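You operate a simulated robot arm through the tools that you are given. There is no shell and no other tool. Be economical: measure what you need, move in short steps, check, and stop when the job is done.

Carry out the task below with a simulated robot arm. There is one attempt and no reset: what you move stays moved.

TASK
Press the tester reset button two times. Turn the air pressure dial to 8. Open the left bench drawer, fetch the jar marked "M4" from the top of the mix bench and stand it in the inside of the left bench drawer, then shut the drawer. Take the box on the top of the mix bench and put it away on the top of the packing table. Take the 32 fuse from the top of the green bench and put it on the beige pad there. Put one of the signs from the back of the yellow bench on the top of the green bench. Stack the 230 V relay from the clear end of the yellow bench on top of the 24 V relay. Any order will do. Set down upright: jar, box, sign.

Only the result counts: the job must be done as asked and must still hold three seconds after the hand-in. Knocking over, shifting, dropping, spilling or breaking anything else fails it.

THE ROBOT
A 6-joint arm with a two-finger gripper on a trunk, on a base that drives. Base frame: it is fixed to the floor where the robot stands at the start and does not move with it; the origin is under the middle of the robot, x ahead of it, y to its left, z up. Readings come in cm, degrees, newtons and seconds.
Its first joint turns from -166.0 to 166.0 degrees. Places, roughly: air pressure dial [350, 210, 80]; box [75, 125, 100]; fuse [-175, -50, 75]; inside of the left bench drawer [-180, -60, 60]; jar [100, 125, 100]; left bench drawer [-170, -50, 70]; pad [-175, -75, 75]; relay [-25, -175, 75]; sign [-75, -175, 75]; tester reset button [780, 0, 80]; top of the green bench [-220, -30, 80]; top of the packing table [1010, 300, 80]. Payload 2.54 kg.
Tool frame: the origin (TCP) lies between the finger pads and is the grasp point; the fingertips stand 3 cm ahead of it; z points along the fingers, y is the line along which they close. Largest opening 11.6 cm; the body of the gripper starts 9.5 cm behind the TCP.
Orientation is that of the tool frame in the base frame, as a unit quaternion [w, x, y, z]. With the fingers straight down and closing along the base's y, the tool's x points along the base's -x, its y along +y and its z along -z.

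THE INTERFACE
- The arm moves only by the tool servo_tool. Its argument "increments" is a list of rows, each a list of 6 numbers: the shift along the base's x, y, z in cm, then the turn, a rotation vector about the base's x, y, z in degrees. In form: [[x, y, z, rx, ry, rz], ...]. A call has 1 to 10 rows; each row is the pose to reach, as a shift and turn from the pose commanded when the call began. "fingers" is the finger opening in cm, from 0 to 11.6, set as the call begins (left out, the last holds). A row lasts 0.2 s, in which the tool goes at most 5 cm and 8.6 degrees; a call with a longer step from one row to the next is refused whole, and so is a gripper value outside its range. Where a pose cannot be reached the arm comes as near as it can. A force on the tool above 40 N (or 10 N above the force at the start of the call, whichever is more), or a blocked arm, ends the call early, and 0.2 s more pass. Each finger travels about 7.2 cm/s and halts on what it meets, pressing with about 35 N; the grip force reading is that of the motor and also rises with nothing between the fingers. The clock runs only during rows and for 0.2 s after the last one: add rows that repeat a pose to give the fingers time. The reply holds the time, the measured pose of the TCP, the force on the tool along the base axes, the opening and the grip force, in the units named above and with some noise, with the torque about the TCP (base axes, N m) and any sound that the robot's microphone picked up.
- Cameras (640 x 400 px; columns grow to the right, rows downward): "scene" is now at [-3.19, 12.17, 143.76]; the picture's right is [-0.34, -0.94, 0.00], its down [-0.25, 0.09, -0.96] and it looks along [0.91, -0.32, -0.27] (base axes); focal length 287 px, centre (320, 200). "wrist" rides on the gripper at [6.9, -1.5, -12.2] in the tool frame; the picture's right is [0.21, 0.98, 0.00], its down [-0.83, 0.18, -0.53] and it looks along [-0.52, 0.11, 0.85] (tool axes); focal length 251 px, centre (320, 200). There is no depth. A picture from a camera that has moved, and an enlarged one, comes with that camera's place and axes in the base frame and with its lens.
- grab_frame(camera): a new picture of that camera. It takes no simulated time.
- steer(legs): drives the robot by 1 to 6 legs, each [ahead, left, turn to the left] in cm, cm and degrees, along the robot's own axes; the way and the turn of a leg run together, so that a leg with both is an arc; at most 150 cm and 180 degrees a leg. The arm and the cameras ride along, it lands a little off, and it stops where it bumps. It gives what a move gives.
- pan_tilt(pan, tilt): turns the head with the scene camera to pan (to the left, within 120 degrees either way) and tilt (down, from -29 to 69), counted from straight ahead of the robot. It gives what a move gives.
- inspect(camera, box): a new picture of the part [left, top, right, bottom] of that camera's present view, enlarged. It takes no simulated time.
- finish_job(): hands the job in; it is judged then, once.

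Go step by step. Nothing tells you exact positions but the pictures and the camera data: compare them with the known pose of the tool, close in by small moves and look again before you grip or let go. The budget is 207 turns and 184 pictures, counting those below and the enlarged ones. Unless the task says otherwise, let go and move clear before handing in, and close with one line.

The tools are called after "Emit:" as name(argument=value, ...) on one line, values as JSON. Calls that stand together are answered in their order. servo_tool: Moves the arm, as the interface text tells. Its arguments: {"type":"object","properties":{"increments":{"type":"array"},"fingers":{"type":"number"}},"required":["increments"]} The other tools are called the same way: steer (legs) drives the base; pan_tilt (pan, tilt) turns the head that bears the scene camera; grab_frame (camera) takes a picture; inspect (camera, box) takes an enlarged picture of a part of a camera's view; finish_job () hands the job in.

At the start:

```text
t: 0.0
tcp_pos: [63.44, -23.53, 106.09]
tool_rot: [0.0, 0.0, 1.0, 0.0]
wrist_force: [-0.3, 0.6, 0.3]
wrist_torque: [0.03, 0.03, 0.04]
grip_width: 11.61
grip_force: 0.1
robot x, y, heading: [0.2, -0.06, 0.0]
head pan, tilt: [-19.7, 15.5]
```

scene: 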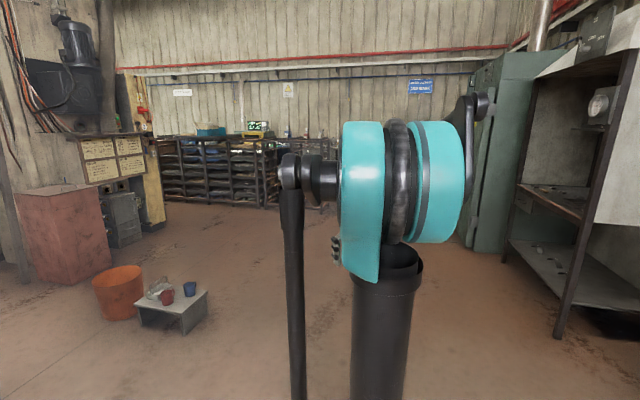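
wrist: 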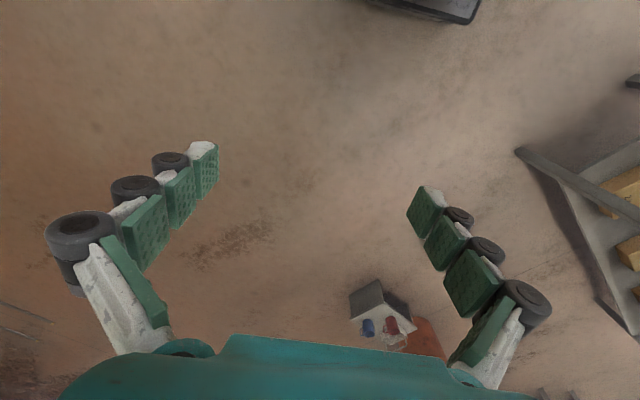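

I see the shop floor ahead and the arm in the middle of the view. I'll look around first, to the left (mix bench) and right.

Emit:
pan_tilt(pan=55, tilt=20)

Emit:
grab_frame(camera="scene")

Emit:
pan_tilt(pan=-110, tilt=25)

Emit:
grab_frame(camera="scene")

Emit:
pan_tilt(pan=118, tilt=25)

Emit:
grab_frame(camera="scene")

```text
t: 1.5
tcp_pos: [63.45, -23.6, 106.17]
tool_rot: [0.0, 0.0, 1.0, 0.0]
wrist_force: [-0.3, 0.3, -0.2]
wrist_torque: [0.0, 0.02, -0.06]
grip_width: 11.61
grip_force: 0.1
robot x, y, heading: [-0.08, -0.06, -0.0]
head pan, tilt: [55.0, 20.0]
```

```text
181 pictures are left
camera scene: at [-6.64, 22.94, 143.02], right [0.82, -0.57, 0.0], down [-0.2, -0.28, -0.94], along [0.54, 0.77, -0.34], focal length 287 px, centre (320, 200)
```

scene: 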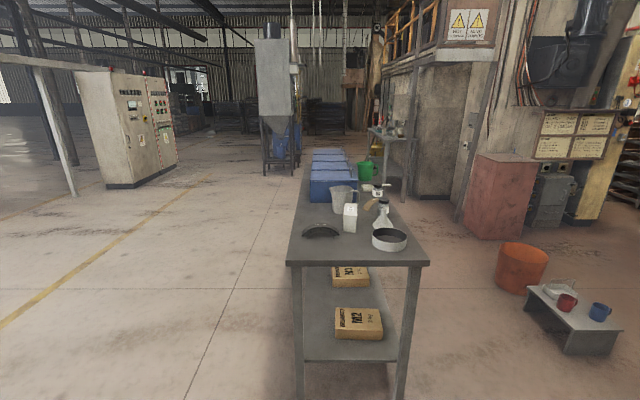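

```text
t: 4.0
tcp_pos: [63.46, -23.39, 106.11]
tool_rot: [0.0, 0.0, 1.0, 0.001]
wrist_force: [0.8, 0.5, 0.3]
wrist_torque: [0.03, 0.0, 0.02]
grip_width: 11.62
grip_force: 0.0
robot x, y, heading: [0.0, 0.08, 0.2]
head pan, tilt: [-110.0, 25.0]
```

```text
180 pictures are left
camera scene: at [-15.13, 6.66, 142.21], right [-0.94, 0.34, 0.0], down [0.14, 0.4, -0.91], along [-0.31, -0.85, -0.42], focal length 287 px, centre (320, 200)
```

scene: 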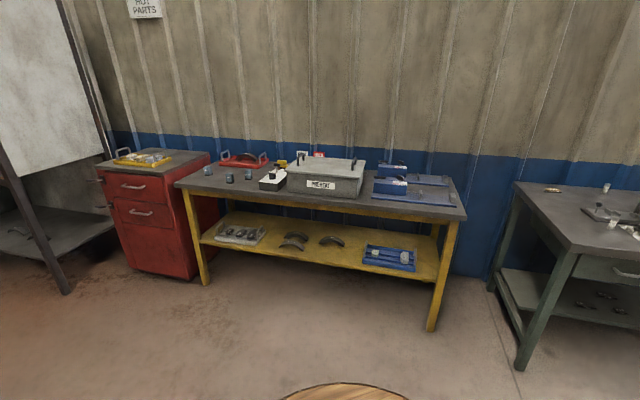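

```text
t: 7.2
tcp_pos: [63.54, -23.45, 106.16]
tool_rot: [0.0, 0.0, 1.0, 0.0]
wrist_force: [0.5, 0.7, -0.3]
wrist_torque: [-0.04, 0.02, -0.01]
grip_width: 11.59
grip_force: 0.1
robot x, y, heading: [0.28, -0.3, 0.1]
head pan, tilt: [118.0, 25.0]
```

```text
179 pictures are left
camera scene: at [-16.31, 23.45, 142.21], right [0.88, 0.47, 0.0], down [0.2, -0.37, -0.91], along [-0.43, 0.8, -0.42], focal length 287 px, centre (320, 200)
```

scene: 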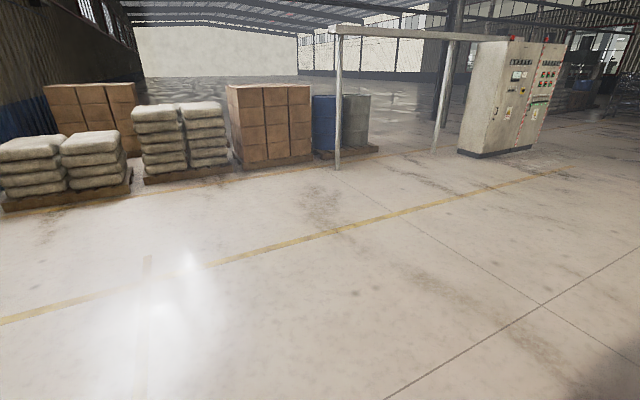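

The yellow bench is to the right, the green bench right-behind, the mix bench ahead-left. I'll zoom into them.

Emit:
pan_tilt(pan=-110, tilt=25)

Emit:
inspect(camera="scene", box=[160, 120, 480, 320])

Emit:
pan_tilt(pan=-120, tilt=25)

Emit:
inspect(camera="scene", box=[400, 100, 640, 400])

Emit:
pan_tilt(pan=50, tilt=25)

Emit:
inspect(camera="scene", box=[220, 80, 460, 320])

```text
t: 10.5
tcp_pos: [63.49, -23.52, 106.03]
tool_rot: [0.0, 0.0, 1.0, 0.001]
wrist_force: [-0.6, -0.6, -0.6]
wrist_torque: [0.03, 0.0, -0.03]
grip_width: 11.59
grip_force: 0.1
robot x, y, heading: [-0.07, -0.25, 0.0]
head pan, tilt: [-110.0, 25.0]
```

```text
2.00 times, centred on (320, 220) of scene
camera zoom: at [-15.13, 6.66, 142.21], right [-0.94, 0.34, 0.0], down [0.14, 0.4, -0.91], along [-0.31, -0.85, -0.42], focal length 574 px, centre (320, 160)
```

zoom: 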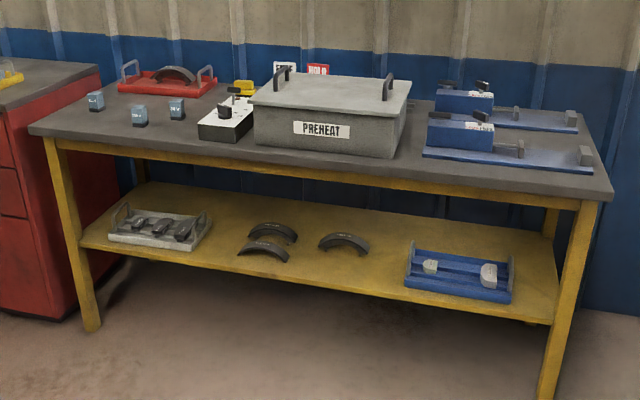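

```text
t: 11.2
tcp_pos: [63.5, -23.46, 106.08]
tool_rot: [0.0, 0.0, 1.0, -0.001]
wrist_force: [0.8, 0.6, -0.2]
wrist_torque: [0.0, -0.04, 0.01]
grip_width: 11.57
grip_force: 0.1
robot x, y, heading: [-0.06, -0.43, -0.3]
head pan, tilt: [-120.0, 25.0]
```

```text
1.33 times, centred on (520, 250) of scene
camera zoom: at [-16.59, 7.33, 142.21], right [-0.87, 0.5, 0.0], down [0.21, 0.37, -0.91], along [-0.45, -0.79, -0.42], focal length 382 px, centre (53, 133)
```

zoom: 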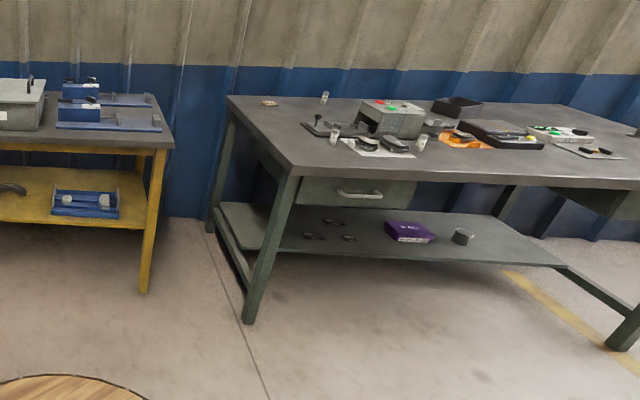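

```text
t: 13.8
tcp_pos: [63.45, -23.44, 105.94]
tool_rot: [0.0, 0.0, 1.0, 0.0]
wrist_force: [0.0, -0.5, 0.7]
wrist_torque: [0.0, 0.03, -0.01]
grip_width: 11.6
grip_force: 0.1
robot x, y, heading: [-0.04, 0.16, -0.1]
head pan, tilt: [50.0, 25.0]
```

```text
1.67 times, centred on (340, 200) of scene
camera zoom: at [-6.06, 22.37, 142.21], right [0.77, -0.64, 0.0], down [-0.27, -0.32, -0.91], along [0.58, 0.69, -0.42], focal length 478 px, centre (287, 200)
```

zoom: 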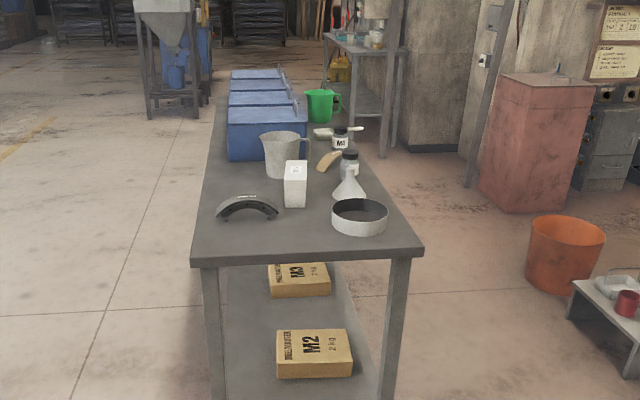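

The benches are turned about 35° to the base frame; the relays are near (-7,-198) and (-20,-183), and the signs near (-78,-185). I'll turn to face the yellow bench and drive to its clear end.

Emit:
steer(legs=[[0, 0, -125], [0, 90, 0], [80, 0, 0]])

Emit:
pan_tilt(pan=0, tilt=35)

Emit:
grab_frame(camera="scene")

Emit:
grab_frame(camera="wrist")

```text
t: 27.8
tcp_pos: [-32.15, -155.97, 106.06]
tool_rot: [0.0, 0.895, 0.447, 0.0]
wrist_force: [-0.4, 0.9, 0.0]
wrist_torque: [-0.01, 0.03, -0.01]
grip_width: 11.59
grip_force: 0.1
robot x, y, heading: [24.53, -118.92, -127.0]
head pan, tilt: [50.0, 25.0]
```

```text
t: 28.9
tcp_pos: [-32.29, -156.06, 106.08]
tool_rot: [-0.001, 0.895, 0.447, 0.0]
wrist_force: [0.7, -0.2, 0.2]
wrist_torque: [0.0, 0.02, 0.02]
grip_width: 11.62
grip_force: 0.1
robot x, y, heading: [24.76, -119.08, -127.0]
head pan, tilt: [0.0, 35.0]
```

```text
175 pictures are left
camera scene: at [38.56, -125.42, 140.64], right [-0.8, 0.6, 0.0], down [0.34, 0.46, -0.82], along [-0.49, -0.66, -0.57], focal length 287 px, centre (320, 200)
```

scene: 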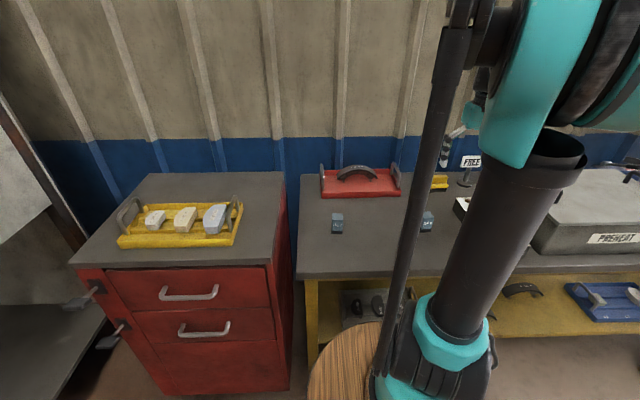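

```text
174 pictures are left
camera wrist: at [-29.36, -149.46, 118.24], right [0.91, -0.41, 0.0], down [-0.35, -0.77, 0.53], along [-0.22, -0.49, -0.85], focal length 251 px, centre (320, 200)
```

wrist: 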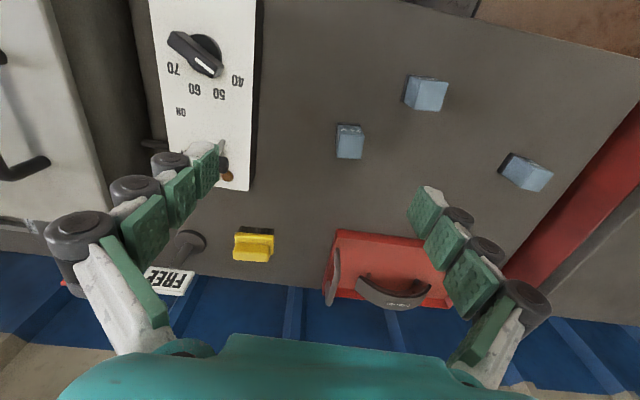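

Three small relays stand at the clear end. I need to read their labels.

Emit:
inspect(camera="scene", box=[320, 190, 448, 270])

Emit:
inspect(camera="wrist", box=[320, 50, 576, 210])

```text
5.00 times, centred on (384, 230) of scene
camera zoom: at [38.56, -125.42, 140.64], right [-0.8, 0.6, 0.0], down [0.34, 0.46, -0.82], along [-0.49, -0.66, -0.57], focal length 1434 px, centre (0, 50)
```

zoom: 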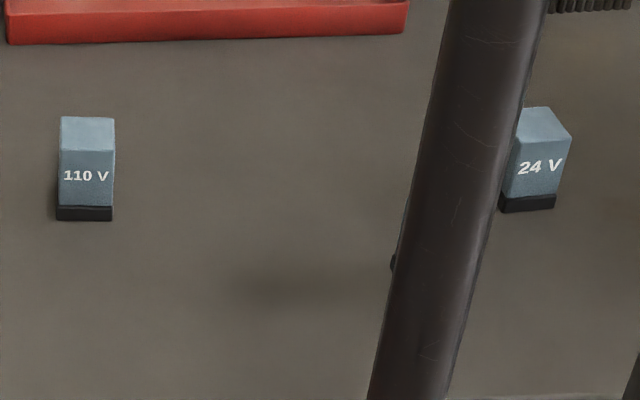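

```text
2.50 times, centred on (448, 130) of wrist
camera zoom: at [-29.36, -149.46, 118.24], right [0.91, -0.41, 0.0], down [-0.35, -0.77, 0.53], along [-0.22, -0.49, -0.85], focal length 629 px, centre (0, 375)
```

zoom: 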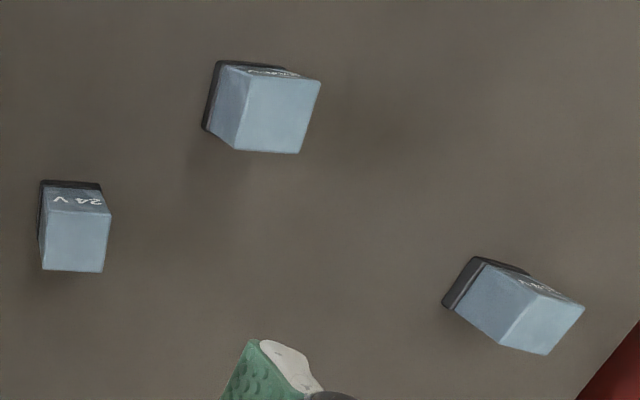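

The front-middle relay must be 230 V (110 V left, 24 V right). Triangulated: 24 V top at about (-30.6,-161.9,86); 230 V at about (-20,-160). I'll move above the latter and look.

Emit:
servo_tool(increments=[[4, -1.3, -2.5, 0, 0, 0], [8, -2.6, -5, 0, 0, 0], [12.2, -4, -8, 0, 0, 0]])

Emit:
grab_frame(camera="wrist")

Emit:
grab_frame(camera="scene")

```text
refused: row 3 steps farther than a row can; nothing moved
```

```text
171 pictures are left
camera wrist: at [-29.36, -149.46, 118.24], right [0.91, -0.41, 0.0], down [-0.35, -0.77, 0.53], along [-0.22, -0.49, -0.85], focal length 251 px, centre (320, 200)
```

wrist: 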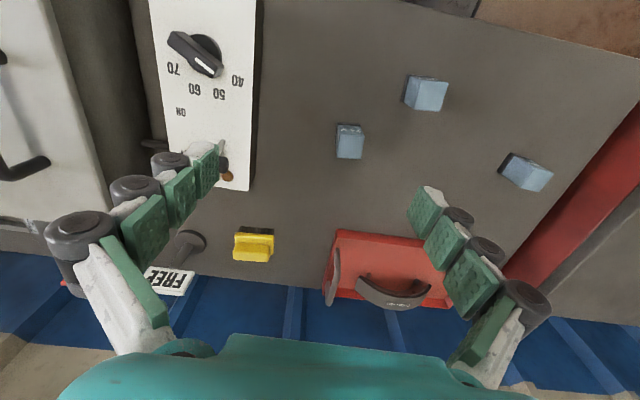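

```text
170 pictures are left
camera scene: at [38.56, -125.42, 140.64], right [-0.8, 0.6, 0.0], down [0.34, 0.46, -0.82], along [-0.49, -0.66, -0.57], focal length 287 px, centre (320, 200)
```

scene: 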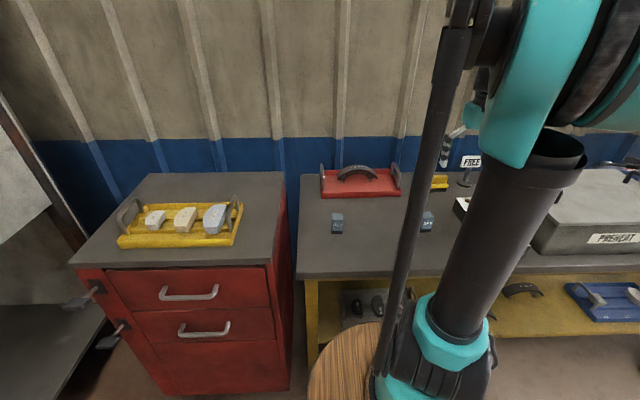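

The step was a bit too long; I'll split it into four.

Emit:
servo_tool(increments=[[3, -1, -2, 0, 0, 0], [6, -2, -4, 0, 0, 0], [9, -3, -6, 0, 0, 0], [12.2, -4, -8, 0, 0, 0], [12.2, -4, -8, 0, 0, 0]])

Emit:
grab_frame(camera="wrist")

```text
t: 30.1
tcp_pos: [-20.2, -160.1, 98.15]
tool_rot: [0.0, 0.895, 0.447, 0.0]
wrist_force: [0.7, 0.1, 0.7]
wrist_torque: [0.0, 0.0, 0.01]
grip_width: 11.6
grip_force: 0.0
robot x, y, heading: [24.37, -119.15, -126.9]
head pan, tilt: [0.0, 35.0]
```

```text
169 pictures are left
camera wrist: at [-17.28, -153.62, 110.17], right [0.91, -0.41, 0.0], down [-0.35, -0.77, 0.53], along [-0.22, -0.49, -0.85], focal length 251 px, centre (320, 200)
```

wrist: 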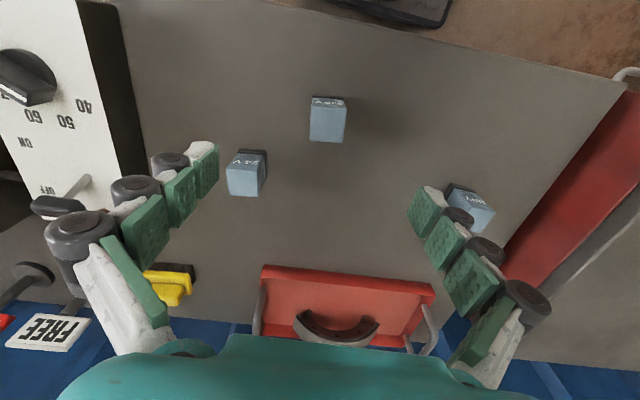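

Emit:
inspect(camera="wrist", box=[216, 70, 376, 210])

```text
2.86 times, centred on (296, 140) of wrist
camera zoom: at [-17.28, -153.62, 110.17], right [0.91, -0.41, 0.0], down [-0.35, -0.77, 0.53], along [-0.22, -0.49, -0.85], focal length 718 px, centre (389, 371)
```

zoom: 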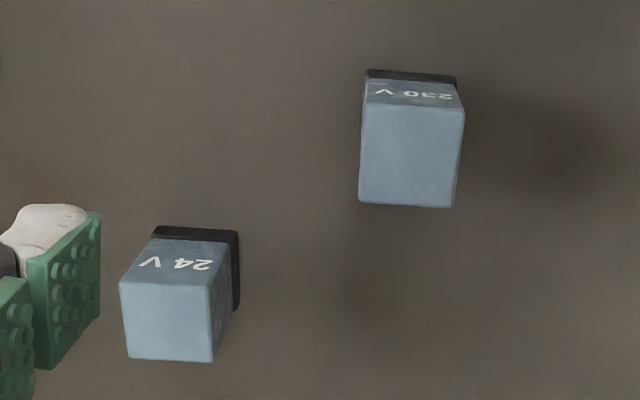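

230 V confirmed, centred at about (-19.5,-159.9), its sides at -28°; 24 V at (-30.4,-161.8), same orientation. I'll align above the 230 V relay with a narrower opening.

Emit:
servo_tool(increments=[[0.3, 0, -2, 0, 0, 4.5], [0.6, 0.1, -5, 0, 0, 8.8], [0.6, 0.1, -7, 0, 0, 8.8], [0.6, 0.1, -7, 0, 0, 8.8]], fingers=7)

Emit:
grab_frame(camera="wrist")

```text
t: 31.1
tcp_pos: [-19.52, -159.97, 91.2]
tool_rot: [0.0, 0.857, 0.515, 0.0]
wrist_force: [-0.8, 1.4, 0.6]
wrist_torque: [0.02, 0.0, -0.03]
grip_width: 7.01
grip_force: 0.0
robot x, y, heading: [24.36, -119.45, -127.0]
head pan, tilt: [0.0, 35.0]
```

```text
167 pictures are left
camera wrist: at [-17.71, -152.97, 103.25], right [0.96, -0.27, 0.0], down [-0.23, -0.81, 0.53], along [-0.14, -0.51, -0.85], focal length 251 px, centre (320, 200)
```

wrist: 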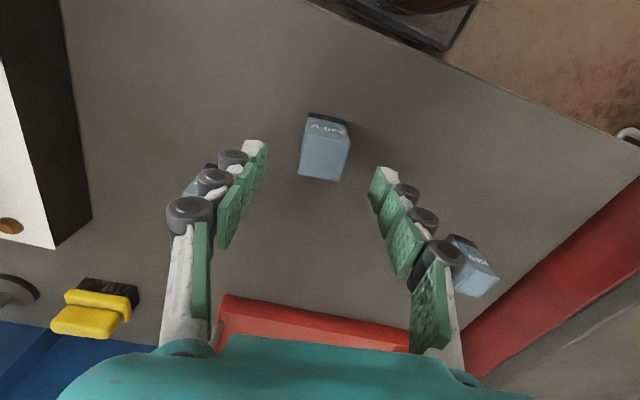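

Relay and finger line are aligned and centred. Descending and gripping.

Emit:
servo_tool(increments=[[0, 0, -3.5, 0, 0, 0], [0, 0, -7, 0, 0, 0], [0, 0, -7, 0, 0, 0]])

Emit:
servo_tool(increments=[[0, 0, 0, 0, 0, 0], [0, 0, 0, 0, 0, 0], [0, 0, 0, 0, 0, 0], [0, 0, 0, 0, 0, 0]], fingers=2)

Emit:
grab_frame(camera="wrist")

```text
t: 31.9
tcp_pos: [-19.42, -159.96, 84.0]
tool_rot: [0.0, 0.858, 0.514, 0.0]
wrist_force: [0.7, -0.2, -0.8]
wrist_torque: [0.02, 0.01, 0.01]
grip_width: 6.98
grip_force: 0.1
robot x, y, heading: [24.58, -119.07, -127.0]
head pan, tilt: [0.0, 35.0]
```

```text
t: 33.0
tcp_pos: [-19.24, -159.86, 84.21]
tool_rot: [-0.001, 0.857, 0.515, 0.0]
wrist_force: [-0.2, -1.0, 10.0]
wrist_torque: [-0.06, -0.02, 0.02]
grip_width: 3.29
grip_force: 35.2
robot x, y, heading: [24.33, -119.6, -127.0]
head pan, tilt: [0.0, 35.0]
```

```text
166 pictures are left
camera wrist: at [-17.5, -152.96, 96.26], right [0.96, -0.27, 0.0], down [-0.23, -0.81, 0.53], along [-0.14, -0.51, -0.85], focal length 251 px, centre (320, 200)
```

wrist: 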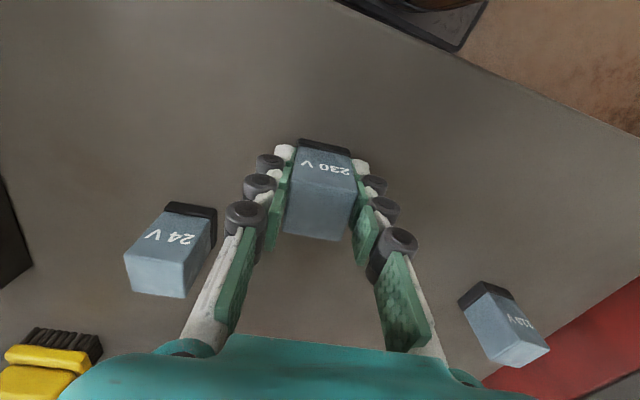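

Gripped (3.29 cm). Lifting and checking.

Emit:
servo_tool(increments=[[0, 0, 3, 0, 0, 0], [0, 0, 7, 0, 0, 0], [0, 0, 11, 0, 0, 0], [-2.7, -0.45, 11, 0, 0, 0], [-5.4, -0.9, 11, 0, 0, 0], [-5.4, -0.9, 11, 0, 0, 0]])

Emit:
grab_frame(camera="wrist")

```text
t: 34.4
tcp_pos: [-24.73, -160.82, 95.04]
tool_rot: [0.0, 0.858, 0.514, 0.0]
wrist_force: [0.3, -0.5, -1.2]
wrist_torque: [0.02, 0.01, -0.01]
grip_width: 3.25
grip_force: 35.0
robot x, y, heading: [24.42, -119.22, -126.9]
head pan, tilt: [0.0, 35.0]
```

```text
165 pictures are left
camera wrist: at [-22.91, -153.9, 107.28], right [0.96, -0.27, 0.0], down [-0.23, -0.81, 0.53], along [-0.14, -0.51, -0.85], focal length 251 px, centre (320, 200)
```

wrist: 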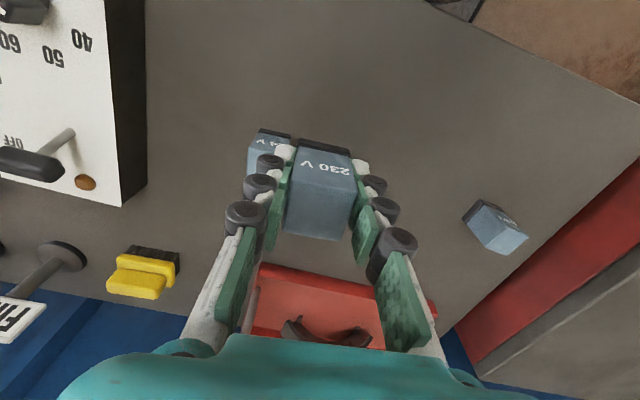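

Let me zoom on the held relay to get its exact pose in the hand.

Emit:
inspect(camera="wrist", box=[230, 110, 390, 260])

Emit:
inspect(camera="scene", box=[320, 150, 480, 250])

```text
2.67 times, centred on (310, 185) of wrist
camera zoom: at [-22.91, -153.9, 107.28], right [0.96, -0.27, 0.0], down [-0.23, -0.81, 0.53], along [-0.14, -0.51, -0.85], focal length 670 px, centre (347, 240)
```

zoom: 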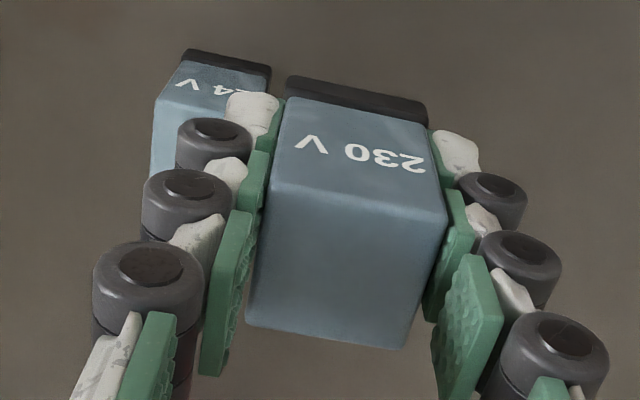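

```text
4.00 times, centred on (400, 200) of scene
camera zoom: at [38.56, -125.41, 140.64], right [-0.8, 0.6, 0.0], down [0.34, 0.46, -0.82], along [-0.49, -0.66, -0.57], focal length 1148 px, centre (0, 200)
```

zoom: 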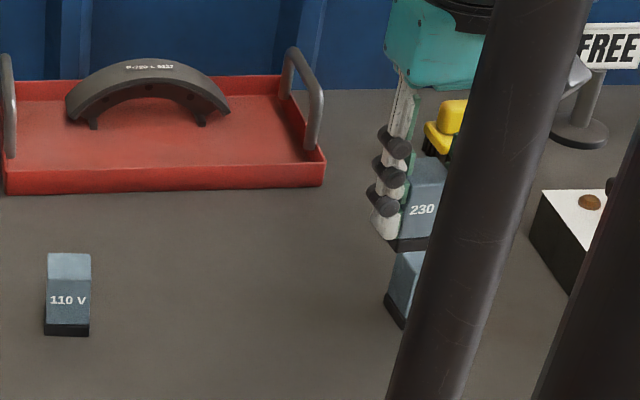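

The relay is centred in the hand. I'll move over the 24 V relay and lower partway.

Emit:
servo_tool(increments=[[-2.8, -0.5, 0, 0, 0, 0], [-5.6, -0.95, 0, 0, 0, 0], [-5.6, -0.95, -2.5, 0, 0, 0], [-5.6, -0.95, -2.5, 0, 0, 0]])

Emit:
inspect(camera="wrist", box=[230, 90, 390, 240])

Emit:
inspect(camera="scene", box=[320, 150, 480, 250])

```text
t: 35.4
tcp_pos: [-30.33, -161.97, 92.52]
tool_rot: [0.0, 0.858, 0.514, 0.0]
wrist_force: [-0.1, 0.2, -0.3]
wrist_torque: [-0.02, 0.02, -0.01]
grip_width: 3.26
grip_force: 35.2
robot x, y, heading: [24.83, -119.19, -126.8]
head pan, tilt: [0.0, 35.0]
```

```text
2.67 times, centred on (310, 165) of wrist
camera zoom: at [-28.37, -154.95, 104.62], right [0.96, -0.27, 0.0], down [-0.23, -0.81, 0.53], along [-0.14, -0.51, -0.85], focal length 670 px, centre (347, 293)
```

zoom: 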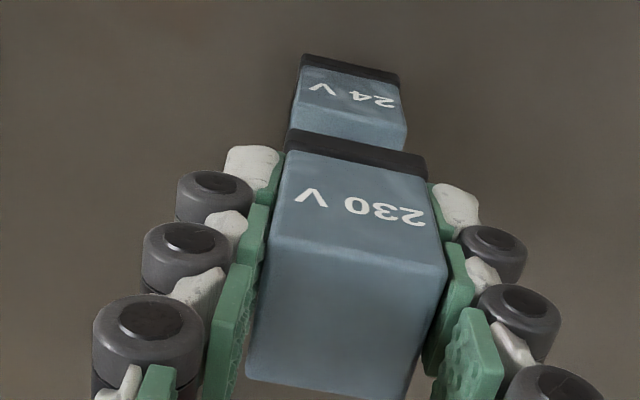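

```text
4.00 times, centred on (400, 200) of scene
camera zoom: at [38.55, -125.41, 140.64], right [-0.8, 0.6, 0.0], down [0.34, 0.46, -0.82], along [-0.49, -0.66, -0.57], focal length 1148 px, centre (0, 200)
```

zoom: 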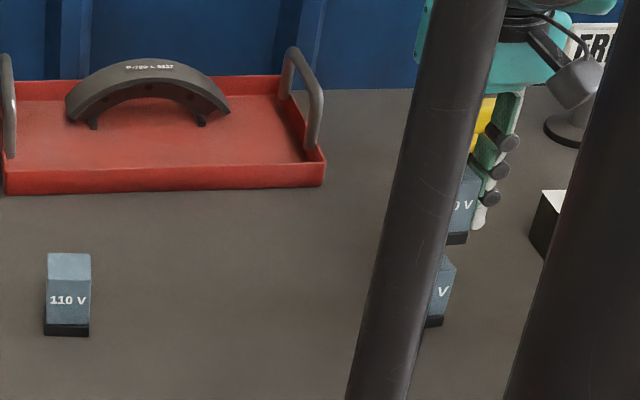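

Alignment looks good in the wrist view. Lowering gently toward contact.

Emit:
servo_tool(increments=[[0, 0, -0.5, 0, 0, 0], [0, 0, -1, 0, 0, 0], [0, 0, -1, 0, 0, 0]])

Emit:
inspect(camera="wrist", box=[230, 90, 390, 240])

Emit:
inspect(camera="scene", box=[400, 170, 480, 250])

```text
t: 36.1
tcp_pos: [-30.37, -161.71, 91.5]
tool_rot: [-0.001, 0.858, 0.514, 0.0]
wrist_force: [-0.1, -0.2, -1.4]
wrist_torque: [-0.03, 0.02, 0.01]
grip_width: 3.27
grip_force: 34.9
robot x, y, heading: [25.2, -119.07, -126.9]
head pan, tilt: [0.0, 35.0]
```

```text
2.67 times, centred on (310, 165) of wrist
camera zoom: at [-28.61, -154.86, 103.64], right [0.96, -0.27, 0.0], down [-0.23, -0.81, 0.53], along [-0.14, -0.51, -0.85], focal length 670 px, centre (347, 293)
```

zoom: 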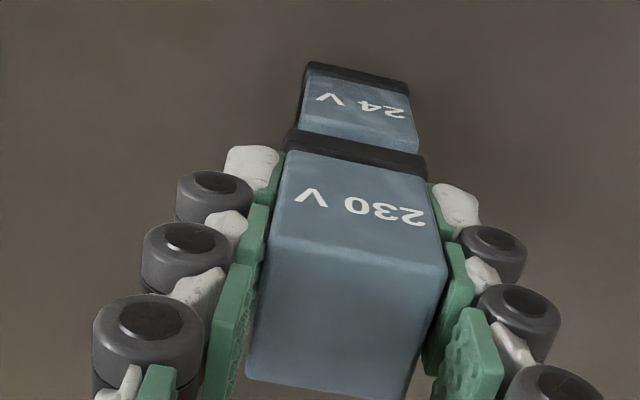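

```text
5.00 times, centred on (440, 210) of scene
camera zoom: at [38.55, -125.41, 140.64], right [-0.8, 0.6, 0.0], down [0.34, 0.46, -0.82], along [-0.49, -0.66, -0.57], focal length 1434 px, centre (-280, 150)
```

zoom: 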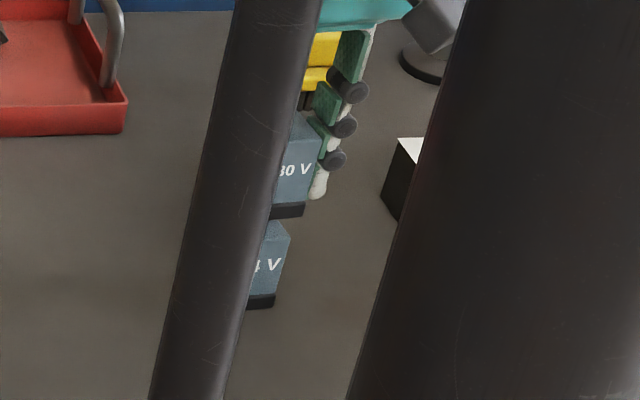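

The scene view hints the relay sits ~0.3 cm too far to the right; I'll correct by half of that and go down in small steps.

Emit:
servo_tool(increments=[[0.22, -0.12, 0, 0, 0, 0], [0.22, -0.12, -0.3, 0, 0, 0], [0.22, -0.12, -0.3, 0, 0, 0]])

Emit:
inspect(camera="wrist", box=[260, 90, 360, 190])

Emit:
inspect(camera="scene", box=[440, 180, 480, 240])

```text
t: 37.0
tcp_pos: [-30.13, -161.84, 91.14]
tool_rot: [0.001, 0.858, 0.514, 0.0]
wrist_force: [0.2, -0.3, -1.1]
wrist_torque: [0.0, -0.02, -0.01]
grip_width: 3.28
grip_force: 35.2
robot x, y, heading: [24.56, -119.13, -126.8]
head pan, tilt: [0.0, 35.0]
```

```text
4.00 times, centred on (310, 140) of wrist
camera zoom: at [-28.33, -154.91, 103.38], right [0.96, -0.27, 0.0], down [-0.23, -0.81, 0.53], along [-0.14, -0.51, -0.85], focal length 1006 px, centre (360, 440)
```

zoom: 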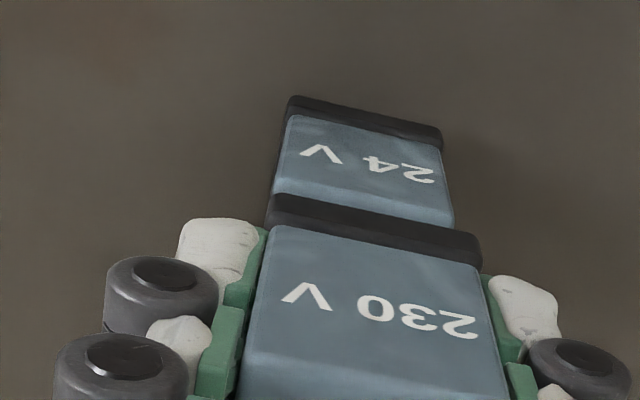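

```text
6.67 times, centred on (460, 210) of scene
camera zoom: at [38.55, -125.41, 140.64], right [-0.8, 0.6, 0.0], down [0.34, 0.46, -0.82], along [-0.49, -0.66, -0.57], focal length 1912 px, centre (-613, 133)
```

zoom: 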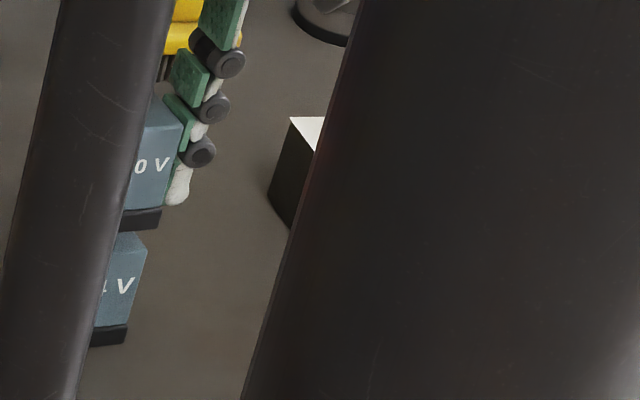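

The two views disagree by only a few mm, on either side of centre, so this is fine. Continuing down until contact.

Emit:
servo_tool(increments=[[0, 0, -0.2, 0, 0, 0], [0, 0, -0.4, 0, 0, 0], [0, 0, -0.4, 0, 0, 0]])

Emit:
inspect(camera="wrist", box=[260, 90, 360, 190])

Emit:
inspect(camera="scene", box=[440, 180, 480, 240])

```text
t: 37.8
tcp_pos: [-30.09, -161.87, 90.83]
tool_rot: [0.0, 0.857, 0.515, 0.0]
wrist_force: [0.3, 0.4, -1.7]
wrist_torque: [-0.02, 0.04, -0.01]
grip_width: 3.28
grip_force: 35.2
robot x, y, heading: [24.57, -119.53, -126.8]
head pan, tilt: [0.0, 35.0]
```

```text
4.00 times, centred on (310, 140) of wrist
camera zoom: at [-28.34, -154.95, 102.99], right [0.96, -0.27, 0.0], down [-0.23, -0.81, 0.53], along [-0.14, -0.51, -0.85], focal length 1006 px, centre (360, 440)
```

zoom: 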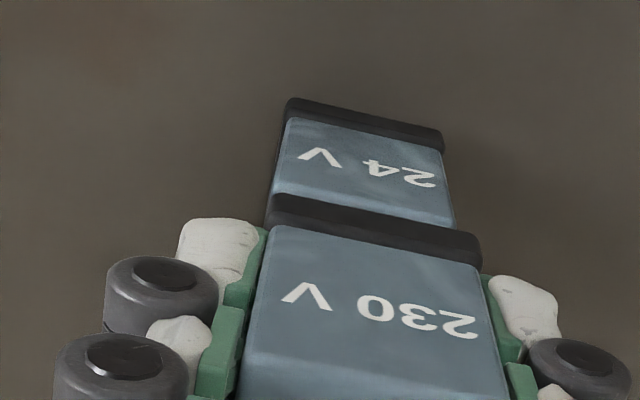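

```text
6.67 times, centred on (460, 210) of scene
camera zoom: at [38.55, -125.41, 140.64], right [-0.8, 0.6, 0.0], down [0.34, 0.46, -0.82], along [-0.49, -0.66, -0.57], focal length 1912 px, centre (-613, 133)
```

zoom: 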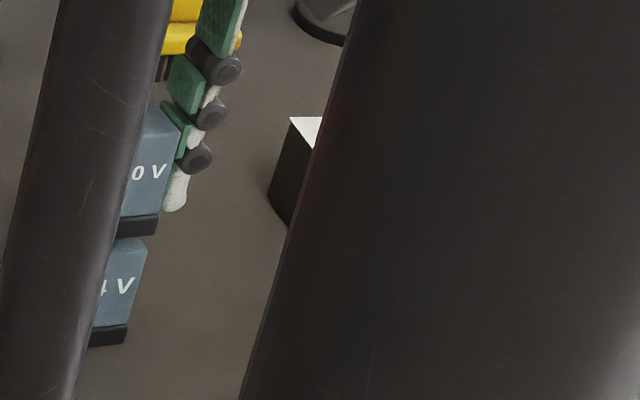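

No contact yet. Continuing in small steps.

Emit:
servo_tool(increments=[[0, 0, -0.2, 0, 0, 0], [0, 0, -0.4, 0, 0, 0], [0, 0, -0.4, 0, 0, 0]])

Emit:
servo_tool(increments=[[0, 0, -0.15, 0, 0, 0], [0, 0, -0.3, 0, 0, 0], [0, 0, -0.3, 0, 0, 0]])

Emit:
inspect(camera="scene", box=[440, 180, 480, 240])

```text
t: 38.5
tcp_pos: [-30.15, -161.92, 90.51]
tool_rot: [-0.001, 0.858, 0.514, -0.001]
wrist_force: [0.6, -0.6, -0.4]
wrist_torque: [-0.04, -0.03, -0.02]
grip_width: 3.28
grip_force: 35.3
robot x, y, heading: [24.4, -119.17, -126.7]
head pan, tilt: [0.0, 35.0]
```

```text
t: 39.4
tcp_pos: [-30.11, -161.9, 90.15]
tool_rot: [0.0, 0.857, 0.515, 0.001]
wrist_force: [-0.3, -0.1, -0.9]
wrist_torque: [-0.04, 0.01, -0.01]
grip_width: 3.29
grip_force: 34.5
robot x, y, heading: [24.3, -119.24, -126.9]
head pan, tilt: [0.0, 35.0]
```

```text
6.67 times, centred on (460, 210) of scene
camera zoom: at [38.55, -125.41, 140.64], right [-0.8, 0.6, 0.0], down [0.34, 0.46, -0.82], along [-0.49, -0.66, -0.57], focal length 1912 px, centre (-613, 133)
```

zoom: 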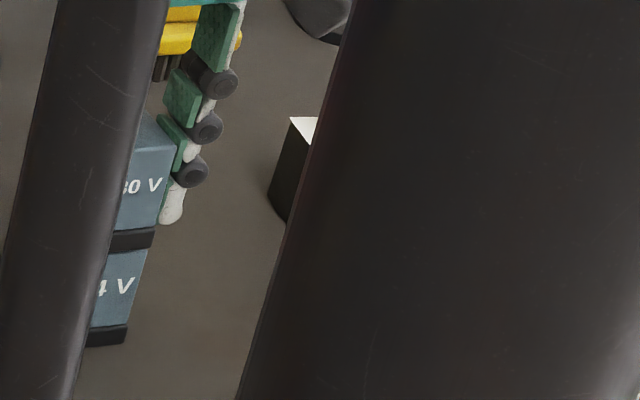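

Nearly touching; another small step down.

Emit:
servo_tool(increments=[[0, 0, -0.1, 0, 0, 0], [0, 0, -0.2, 0, 0, 0], [0, 0, -0.2, 0, 0, 0]])

Emit:
servo_tool(increments=[[0, 0, -0.1, 0, 0, 0], [0, 0, -0.2, 0, 0, 0], [0, 0, -0.2, 0, 0, 0]])

Emit:
inspect(camera="wrist", box=[260, 90, 360, 190])

```text
t: 40.1
tcp_pos: [-30.25, -161.94, 89.95]
tool_rot: [-0.001, 0.858, 0.514, 0.0]
wrist_force: [1.0, -0.3, 3.5]
wrist_torque: [0.01, -0.04, 0.02]
grip_width: 3.29
grip_force: 34.9
robot x, y, heading: [25.03, -119.74, -126.8]
head pan, tilt: [0.0, 35.0]
```

```text
t: 41.0
tcp_pos: [-30.01, -161.98, 90.02]
tool_rot: [-0.002, 0.858, 0.514, 0.0]
wrist_force: [2.0, 2.8, 22.3]
wrist_torque: [0.09, -0.12, -0.01]
grip_width: 3.3
grip_force: 35.4
robot x, y, heading: [24.54, -119.43, -126.8]
head pan, tilt: [0.0, 35.0]
stopped in row 3: the force on the tool passed its limit at 41 N (the readings are from after the stop); the commanded pose is now the measured one
```

```text
4.00 times, centred on (310, 140) of wrist
camera zoom: at [-28.36, -155.0, 102.05], right [0.96, -0.27, 0.0], down [-0.23, -0.81, 0.53], along [-0.15, -0.51, -0.85], focal length 1006 px, centre (360, 440)
```

zoom: 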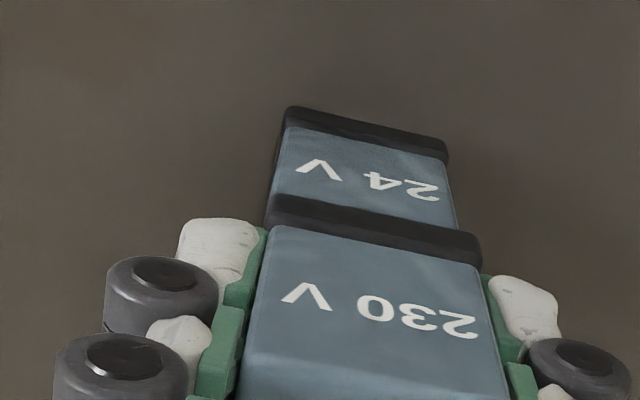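

Contact is made. I'll unload slightly, release and go straight up.

Emit:
servo_tool(increments=[[0, 0, 0.08, 0, 0, 0], [0, 0, 0.08, 0, 0, 0]])

Emit:
servo_tool(increments=[[0, 0, 0, 0, 0, 0], [0, 0, 0, 0, 0, 0], [0, 0, 0, 0, 0, 0]], fingers=6.5)

Emit:
servo_tool(increments=[[0, 0, 2, 0, 0, 0], [0, 0, 5, 0, 0, 0], [0, 0, 9, 0, 0, 0], [0, 0, 13, 0, 0, 0], [0, 0, 16, 0, 0, 0]])

Emit:
grab_frame(camera="wrist")

Emit:
grab_frame(camera="scene")

```text
t: 41.5
tcp_pos: [-30.19, -161.96, 89.95]
tool_rot: [0.0, 0.858, 0.514, -0.001]
wrist_force: [2.0, 0.9, 17.3]
wrist_torque: [0.0, -0.09, 0.01]
grip_width: 3.3
grip_force: 35.4
robot x, y, heading: [24.47, -119.19, -126.7]
head pan, tilt: [0.0, 35.0]
```

```text
t: 42.4
tcp_pos: [-30.32, -162.07, 89.88]
tool_rot: [0.0, 0.857, 0.515, 0.0]
wrist_force: [0.1, -0.5, -0.4]
wrist_torque: [0.02, 0.01, 0.02]
grip_width: 6.51
grip_force: 0.0
robot x, y, heading: [24.67, -119.48, -126.8]
head pan, tilt: [0.0, 35.0]
```

```text
t: 43.5
tcp_pos: [-30.32, -161.9, 105.89]
tool_rot: [0.0, 0.858, 0.514, 0.001]
wrist_force: [0.5, 0.3, 0.5]
wrist_torque: [0.04, 0.0, -0.03]
grip_width: 6.51
grip_force: 0.2
robot x, y, heading: [24.69, -119.14, -126.9]
head pan, tilt: [0.0, 35.0]
```

```text
152 pictures are left
camera wrist: at [-28.47, -154.91, 118.05], right [0.96, -0.27, 0.0], down [-0.23, -0.81, 0.53], along [-0.14, -0.51, -0.85], focal length 251 px, centre (320, 200)
```

wrist: 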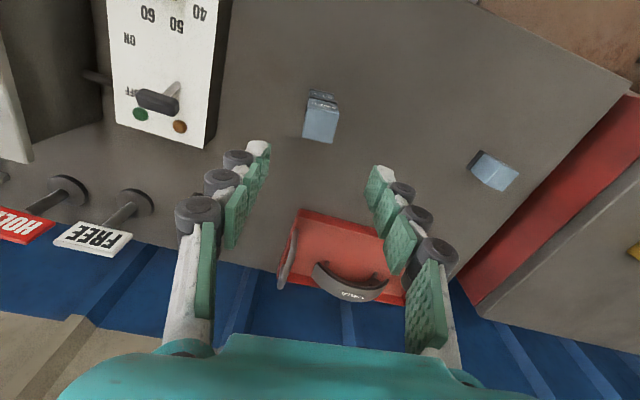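

```text
151 pictures are left
camera scene: at [38.55, -125.42, 140.64], right [-0.8, 0.6, 0.0], down [0.34, 0.46, -0.82], along [-0.49, -0.66, -0.57], focal length 287 px, centre (320, 200)
```

scene: 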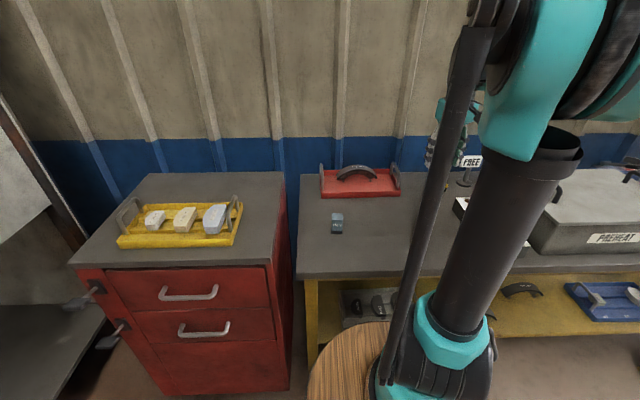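

The stack stands. The signs ("FREE", "HOLD") are on disc stands at the back, near (-67,-169) and (-76,-163). I'll raise the arm and drive right along the bench to get closer.

Emit:
servo_tool(increments=[[1.5, 1.2, 4, 0, 0, 0], [3, 2.4, 8, 0, 0, 0], [4, 3.2, 12, 0, 0, 0], [5, 4, 16, 0, 0, 0]])

Emit:
steer(legs=[[0, -35, 0], [12, 0, 0]])

Emit:
grab_frame(camera="scene")

Emit:
grab_frame(camera="wrist")

```text
t: 44.5
tcp_pos: [-25.13, -157.95, 121.92]
tool_rot: [-0.001, 0.857, 0.515, 0.0]
wrist_force: [0.4, -0.7, -0.3]
wrist_torque: [0.01, -0.06, 0.0]
grip_width: 6.52
grip_force: 0.1
robot x, y, heading: [24.54, -119.48, -126.8]
head pan, tilt: [0.0, 35.0]
```

```text
t: 47.7
tcp_pos: [-60.52, -146.61, 121.83]
tool_rot: [-0.001, 0.858, 0.514, 0.0]
wrist_force: [-0.3, -0.2, 0.2]
wrist_torque: [0.03, 0.04, -0.01]
grip_width: 6.49
grip_force: 0.1
robot x, y, heading: [-10.66, -107.79, -127.2]
head pan, tilt: [0.0, 35.0]
```

```text
150 pictures are left
camera scene: at [3.26, -114.13, 140.64], right [-0.8, 0.6, 0.0], down [0.34, 0.46, -0.82], along [-0.49, -0.65, -0.57], focal length 287 px, centre (320, 200)
```

scene: 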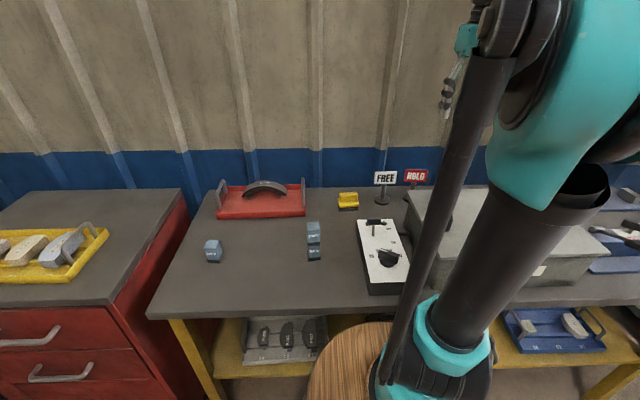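

```text
149 pictures are left
camera wrist: at [-58.64, -139.64, 133.98], right [0.96, -0.27, 0.0], down [-0.23, -0.81, 0.53], along [-0.15, -0.51, -0.85], focal length 251 px, centre (320, 200)
```

wrist: 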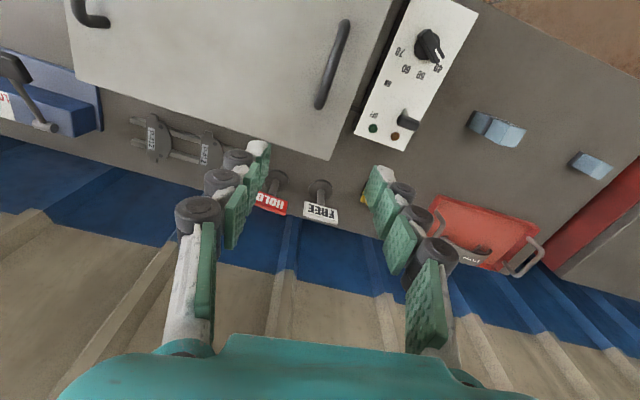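

FREE sign: plate at about (-67,-170,88.5), foot near (-67,-168). Zooming in for its shape and clearances.

Emit:
inspect(camera="scene", box=[330, 150, 450, 225])

Emit:
inspect(camera="wrist", box=[260, 150, 380, 240])

```text
5.33 times, centred on (390, 188) of scene
camera zoom: at [3.26, -114.13, 140.64], right [-0.8, 0.6, 0.0], down [0.34, 0.46, -0.82], along [-0.49, -0.65, -0.57], focal length 1530 px, centre (-53, 267)
```

zoom: 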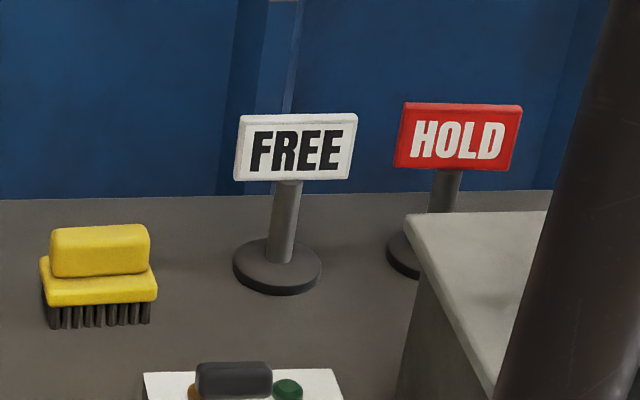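

```text
4.44 times, centred on (320, 195) of wrist
camera zoom: at [-58.64, -139.64, 133.98], right [0.96, -0.27, 0.0], down [-0.23, -0.81, 0.53], along [-0.15, -0.51, -0.85], focal length 1118 px, centre (320, 222)
```

zoom: 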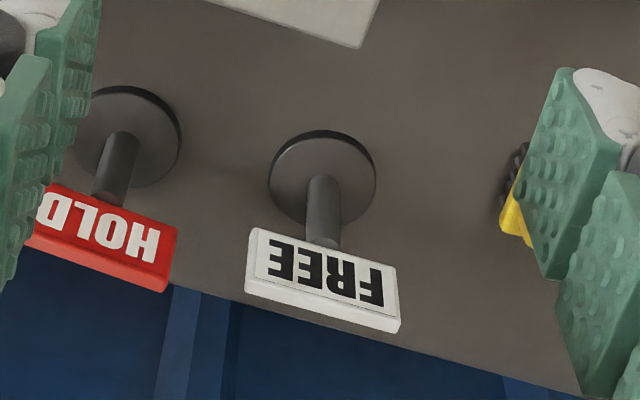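

The plate is 7.5 cm wide, facing about -34°. I'll grip it by its two ends from above; first move over it and look.

Emit:
servo_tool(increments=[[-1.2, -4, -2, 0, 0, -2], [-2.4, -8, -4, 0, 0, -4], [-3.6, -12, -6, 0, 0, -5.5], [-4.8, -16, -9, 0, 0, -5.5], [-5.7, -19.5, -12, 0, 0, -5.5], [-6.6, -22.8, -15, 0, 0, -5.5], [-6.6, -22.8, -18, 0, 0, -5.5], [-6.6, -22.8, -18, 0, 0, -5.5]], fingers=9.8)

Emit:
grab_frame(camera="wrist")

Emit:
grab_frame(camera="scene")

```text
refused: row 4 steps farther than a row can; nothing moved
```

```text
146 pictures are left
camera wrist: at [-58.64, -139.64, 133.98], right [0.96, -0.27, 0.0], down [-0.23, -0.81, 0.53], along [-0.15, -0.51, -0.85], focal length 251 px, centre (320, 200)
```

wrist: 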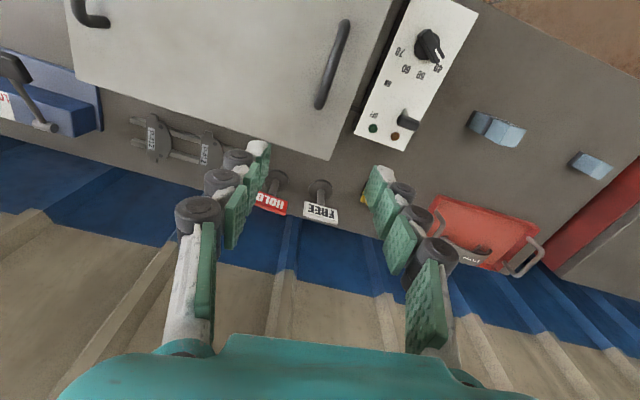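

```text
145 pictures are left
camera scene: at [3.26, -114.13, 140.64], right [-0.8, 0.6, 0.0], down [0.34, 0.46, -0.82], along [-0.49, -0.65, -0.57], focal length 287 px, centre (320, 200)
```

scene: 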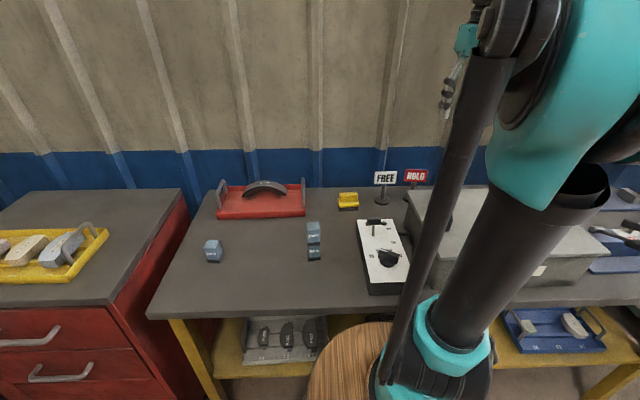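

I'll keep rows at under 4.5 cm each.

Emit:
servo_tool(increments=[[-1.1, -3.8, 0, 0, 0, -2], [-2.2, -7.6, 0, 0, 0, -4], [-3.3, -11.4, 0, 0, 0, -5.5], [-4.4, -15.2, -1, 0, 0, -5.5], [-5.5, -19, -3, 0, 0, -5.5], [-6.6, -22.8, -5, 0, 0, -5.5], [-6.6, -22.8, -9, 0, 0, -5.5], [-6.6, -22.8, -13, 0, 0, -5.5], [-6.6, -22.8, -17, 0, 0, -5.5], [-6.6, -22.8, -17, 0, 0, -5.5]], fingers=9.8)

Emit:
grab_frame(camera="wrist")

Emit:
inspect(camera="scene", box=[330, 100, 490, 225])

```text
t: 49.9
tcp_pos: [-67.12, -169.33, 104.85]
tool_rot: [0.0, 0.882, 0.472, 0.0]
wrist_force: [0.2, 0.5, -1.8]
wrist_torque: [0.0, -0.02, 0.0]
grip_width: 9.81
grip_force: 0.0
robot x, y, heading: [-10.28, -107.77, -127.0]
head pan, tilt: [0.0, 35.0]
```

```text
144 pictures are left
camera wrist: at [-64.64, -162.62, 116.98], right [0.93, -0.36, 0.0], down [-0.31, -0.79, 0.53], along [-0.19, -0.5, -0.85], focal length 251 px, centre (320, 200)
```

wrist: 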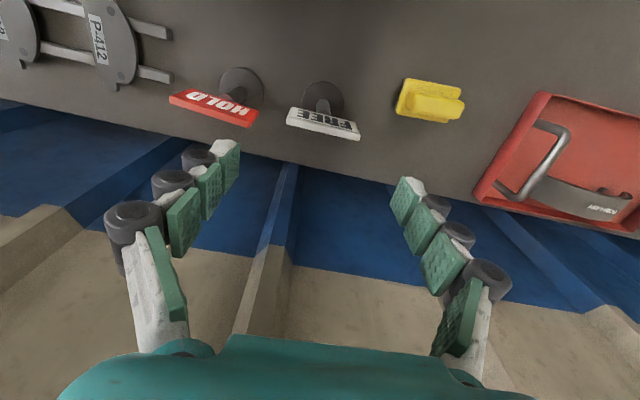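

```text
3.20 times, centred on (410, 162) of scene
camera zoom: at [3.26, -114.13, 140.64], right [-0.8, 0.6, 0.0], down [0.34, 0.46, -0.82], along [-0.49, -0.65, -0.57], focal length 918 px, centre (32, 320)
```

zoom: 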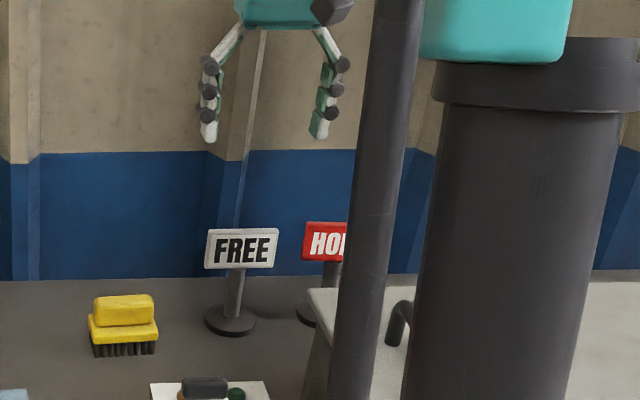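

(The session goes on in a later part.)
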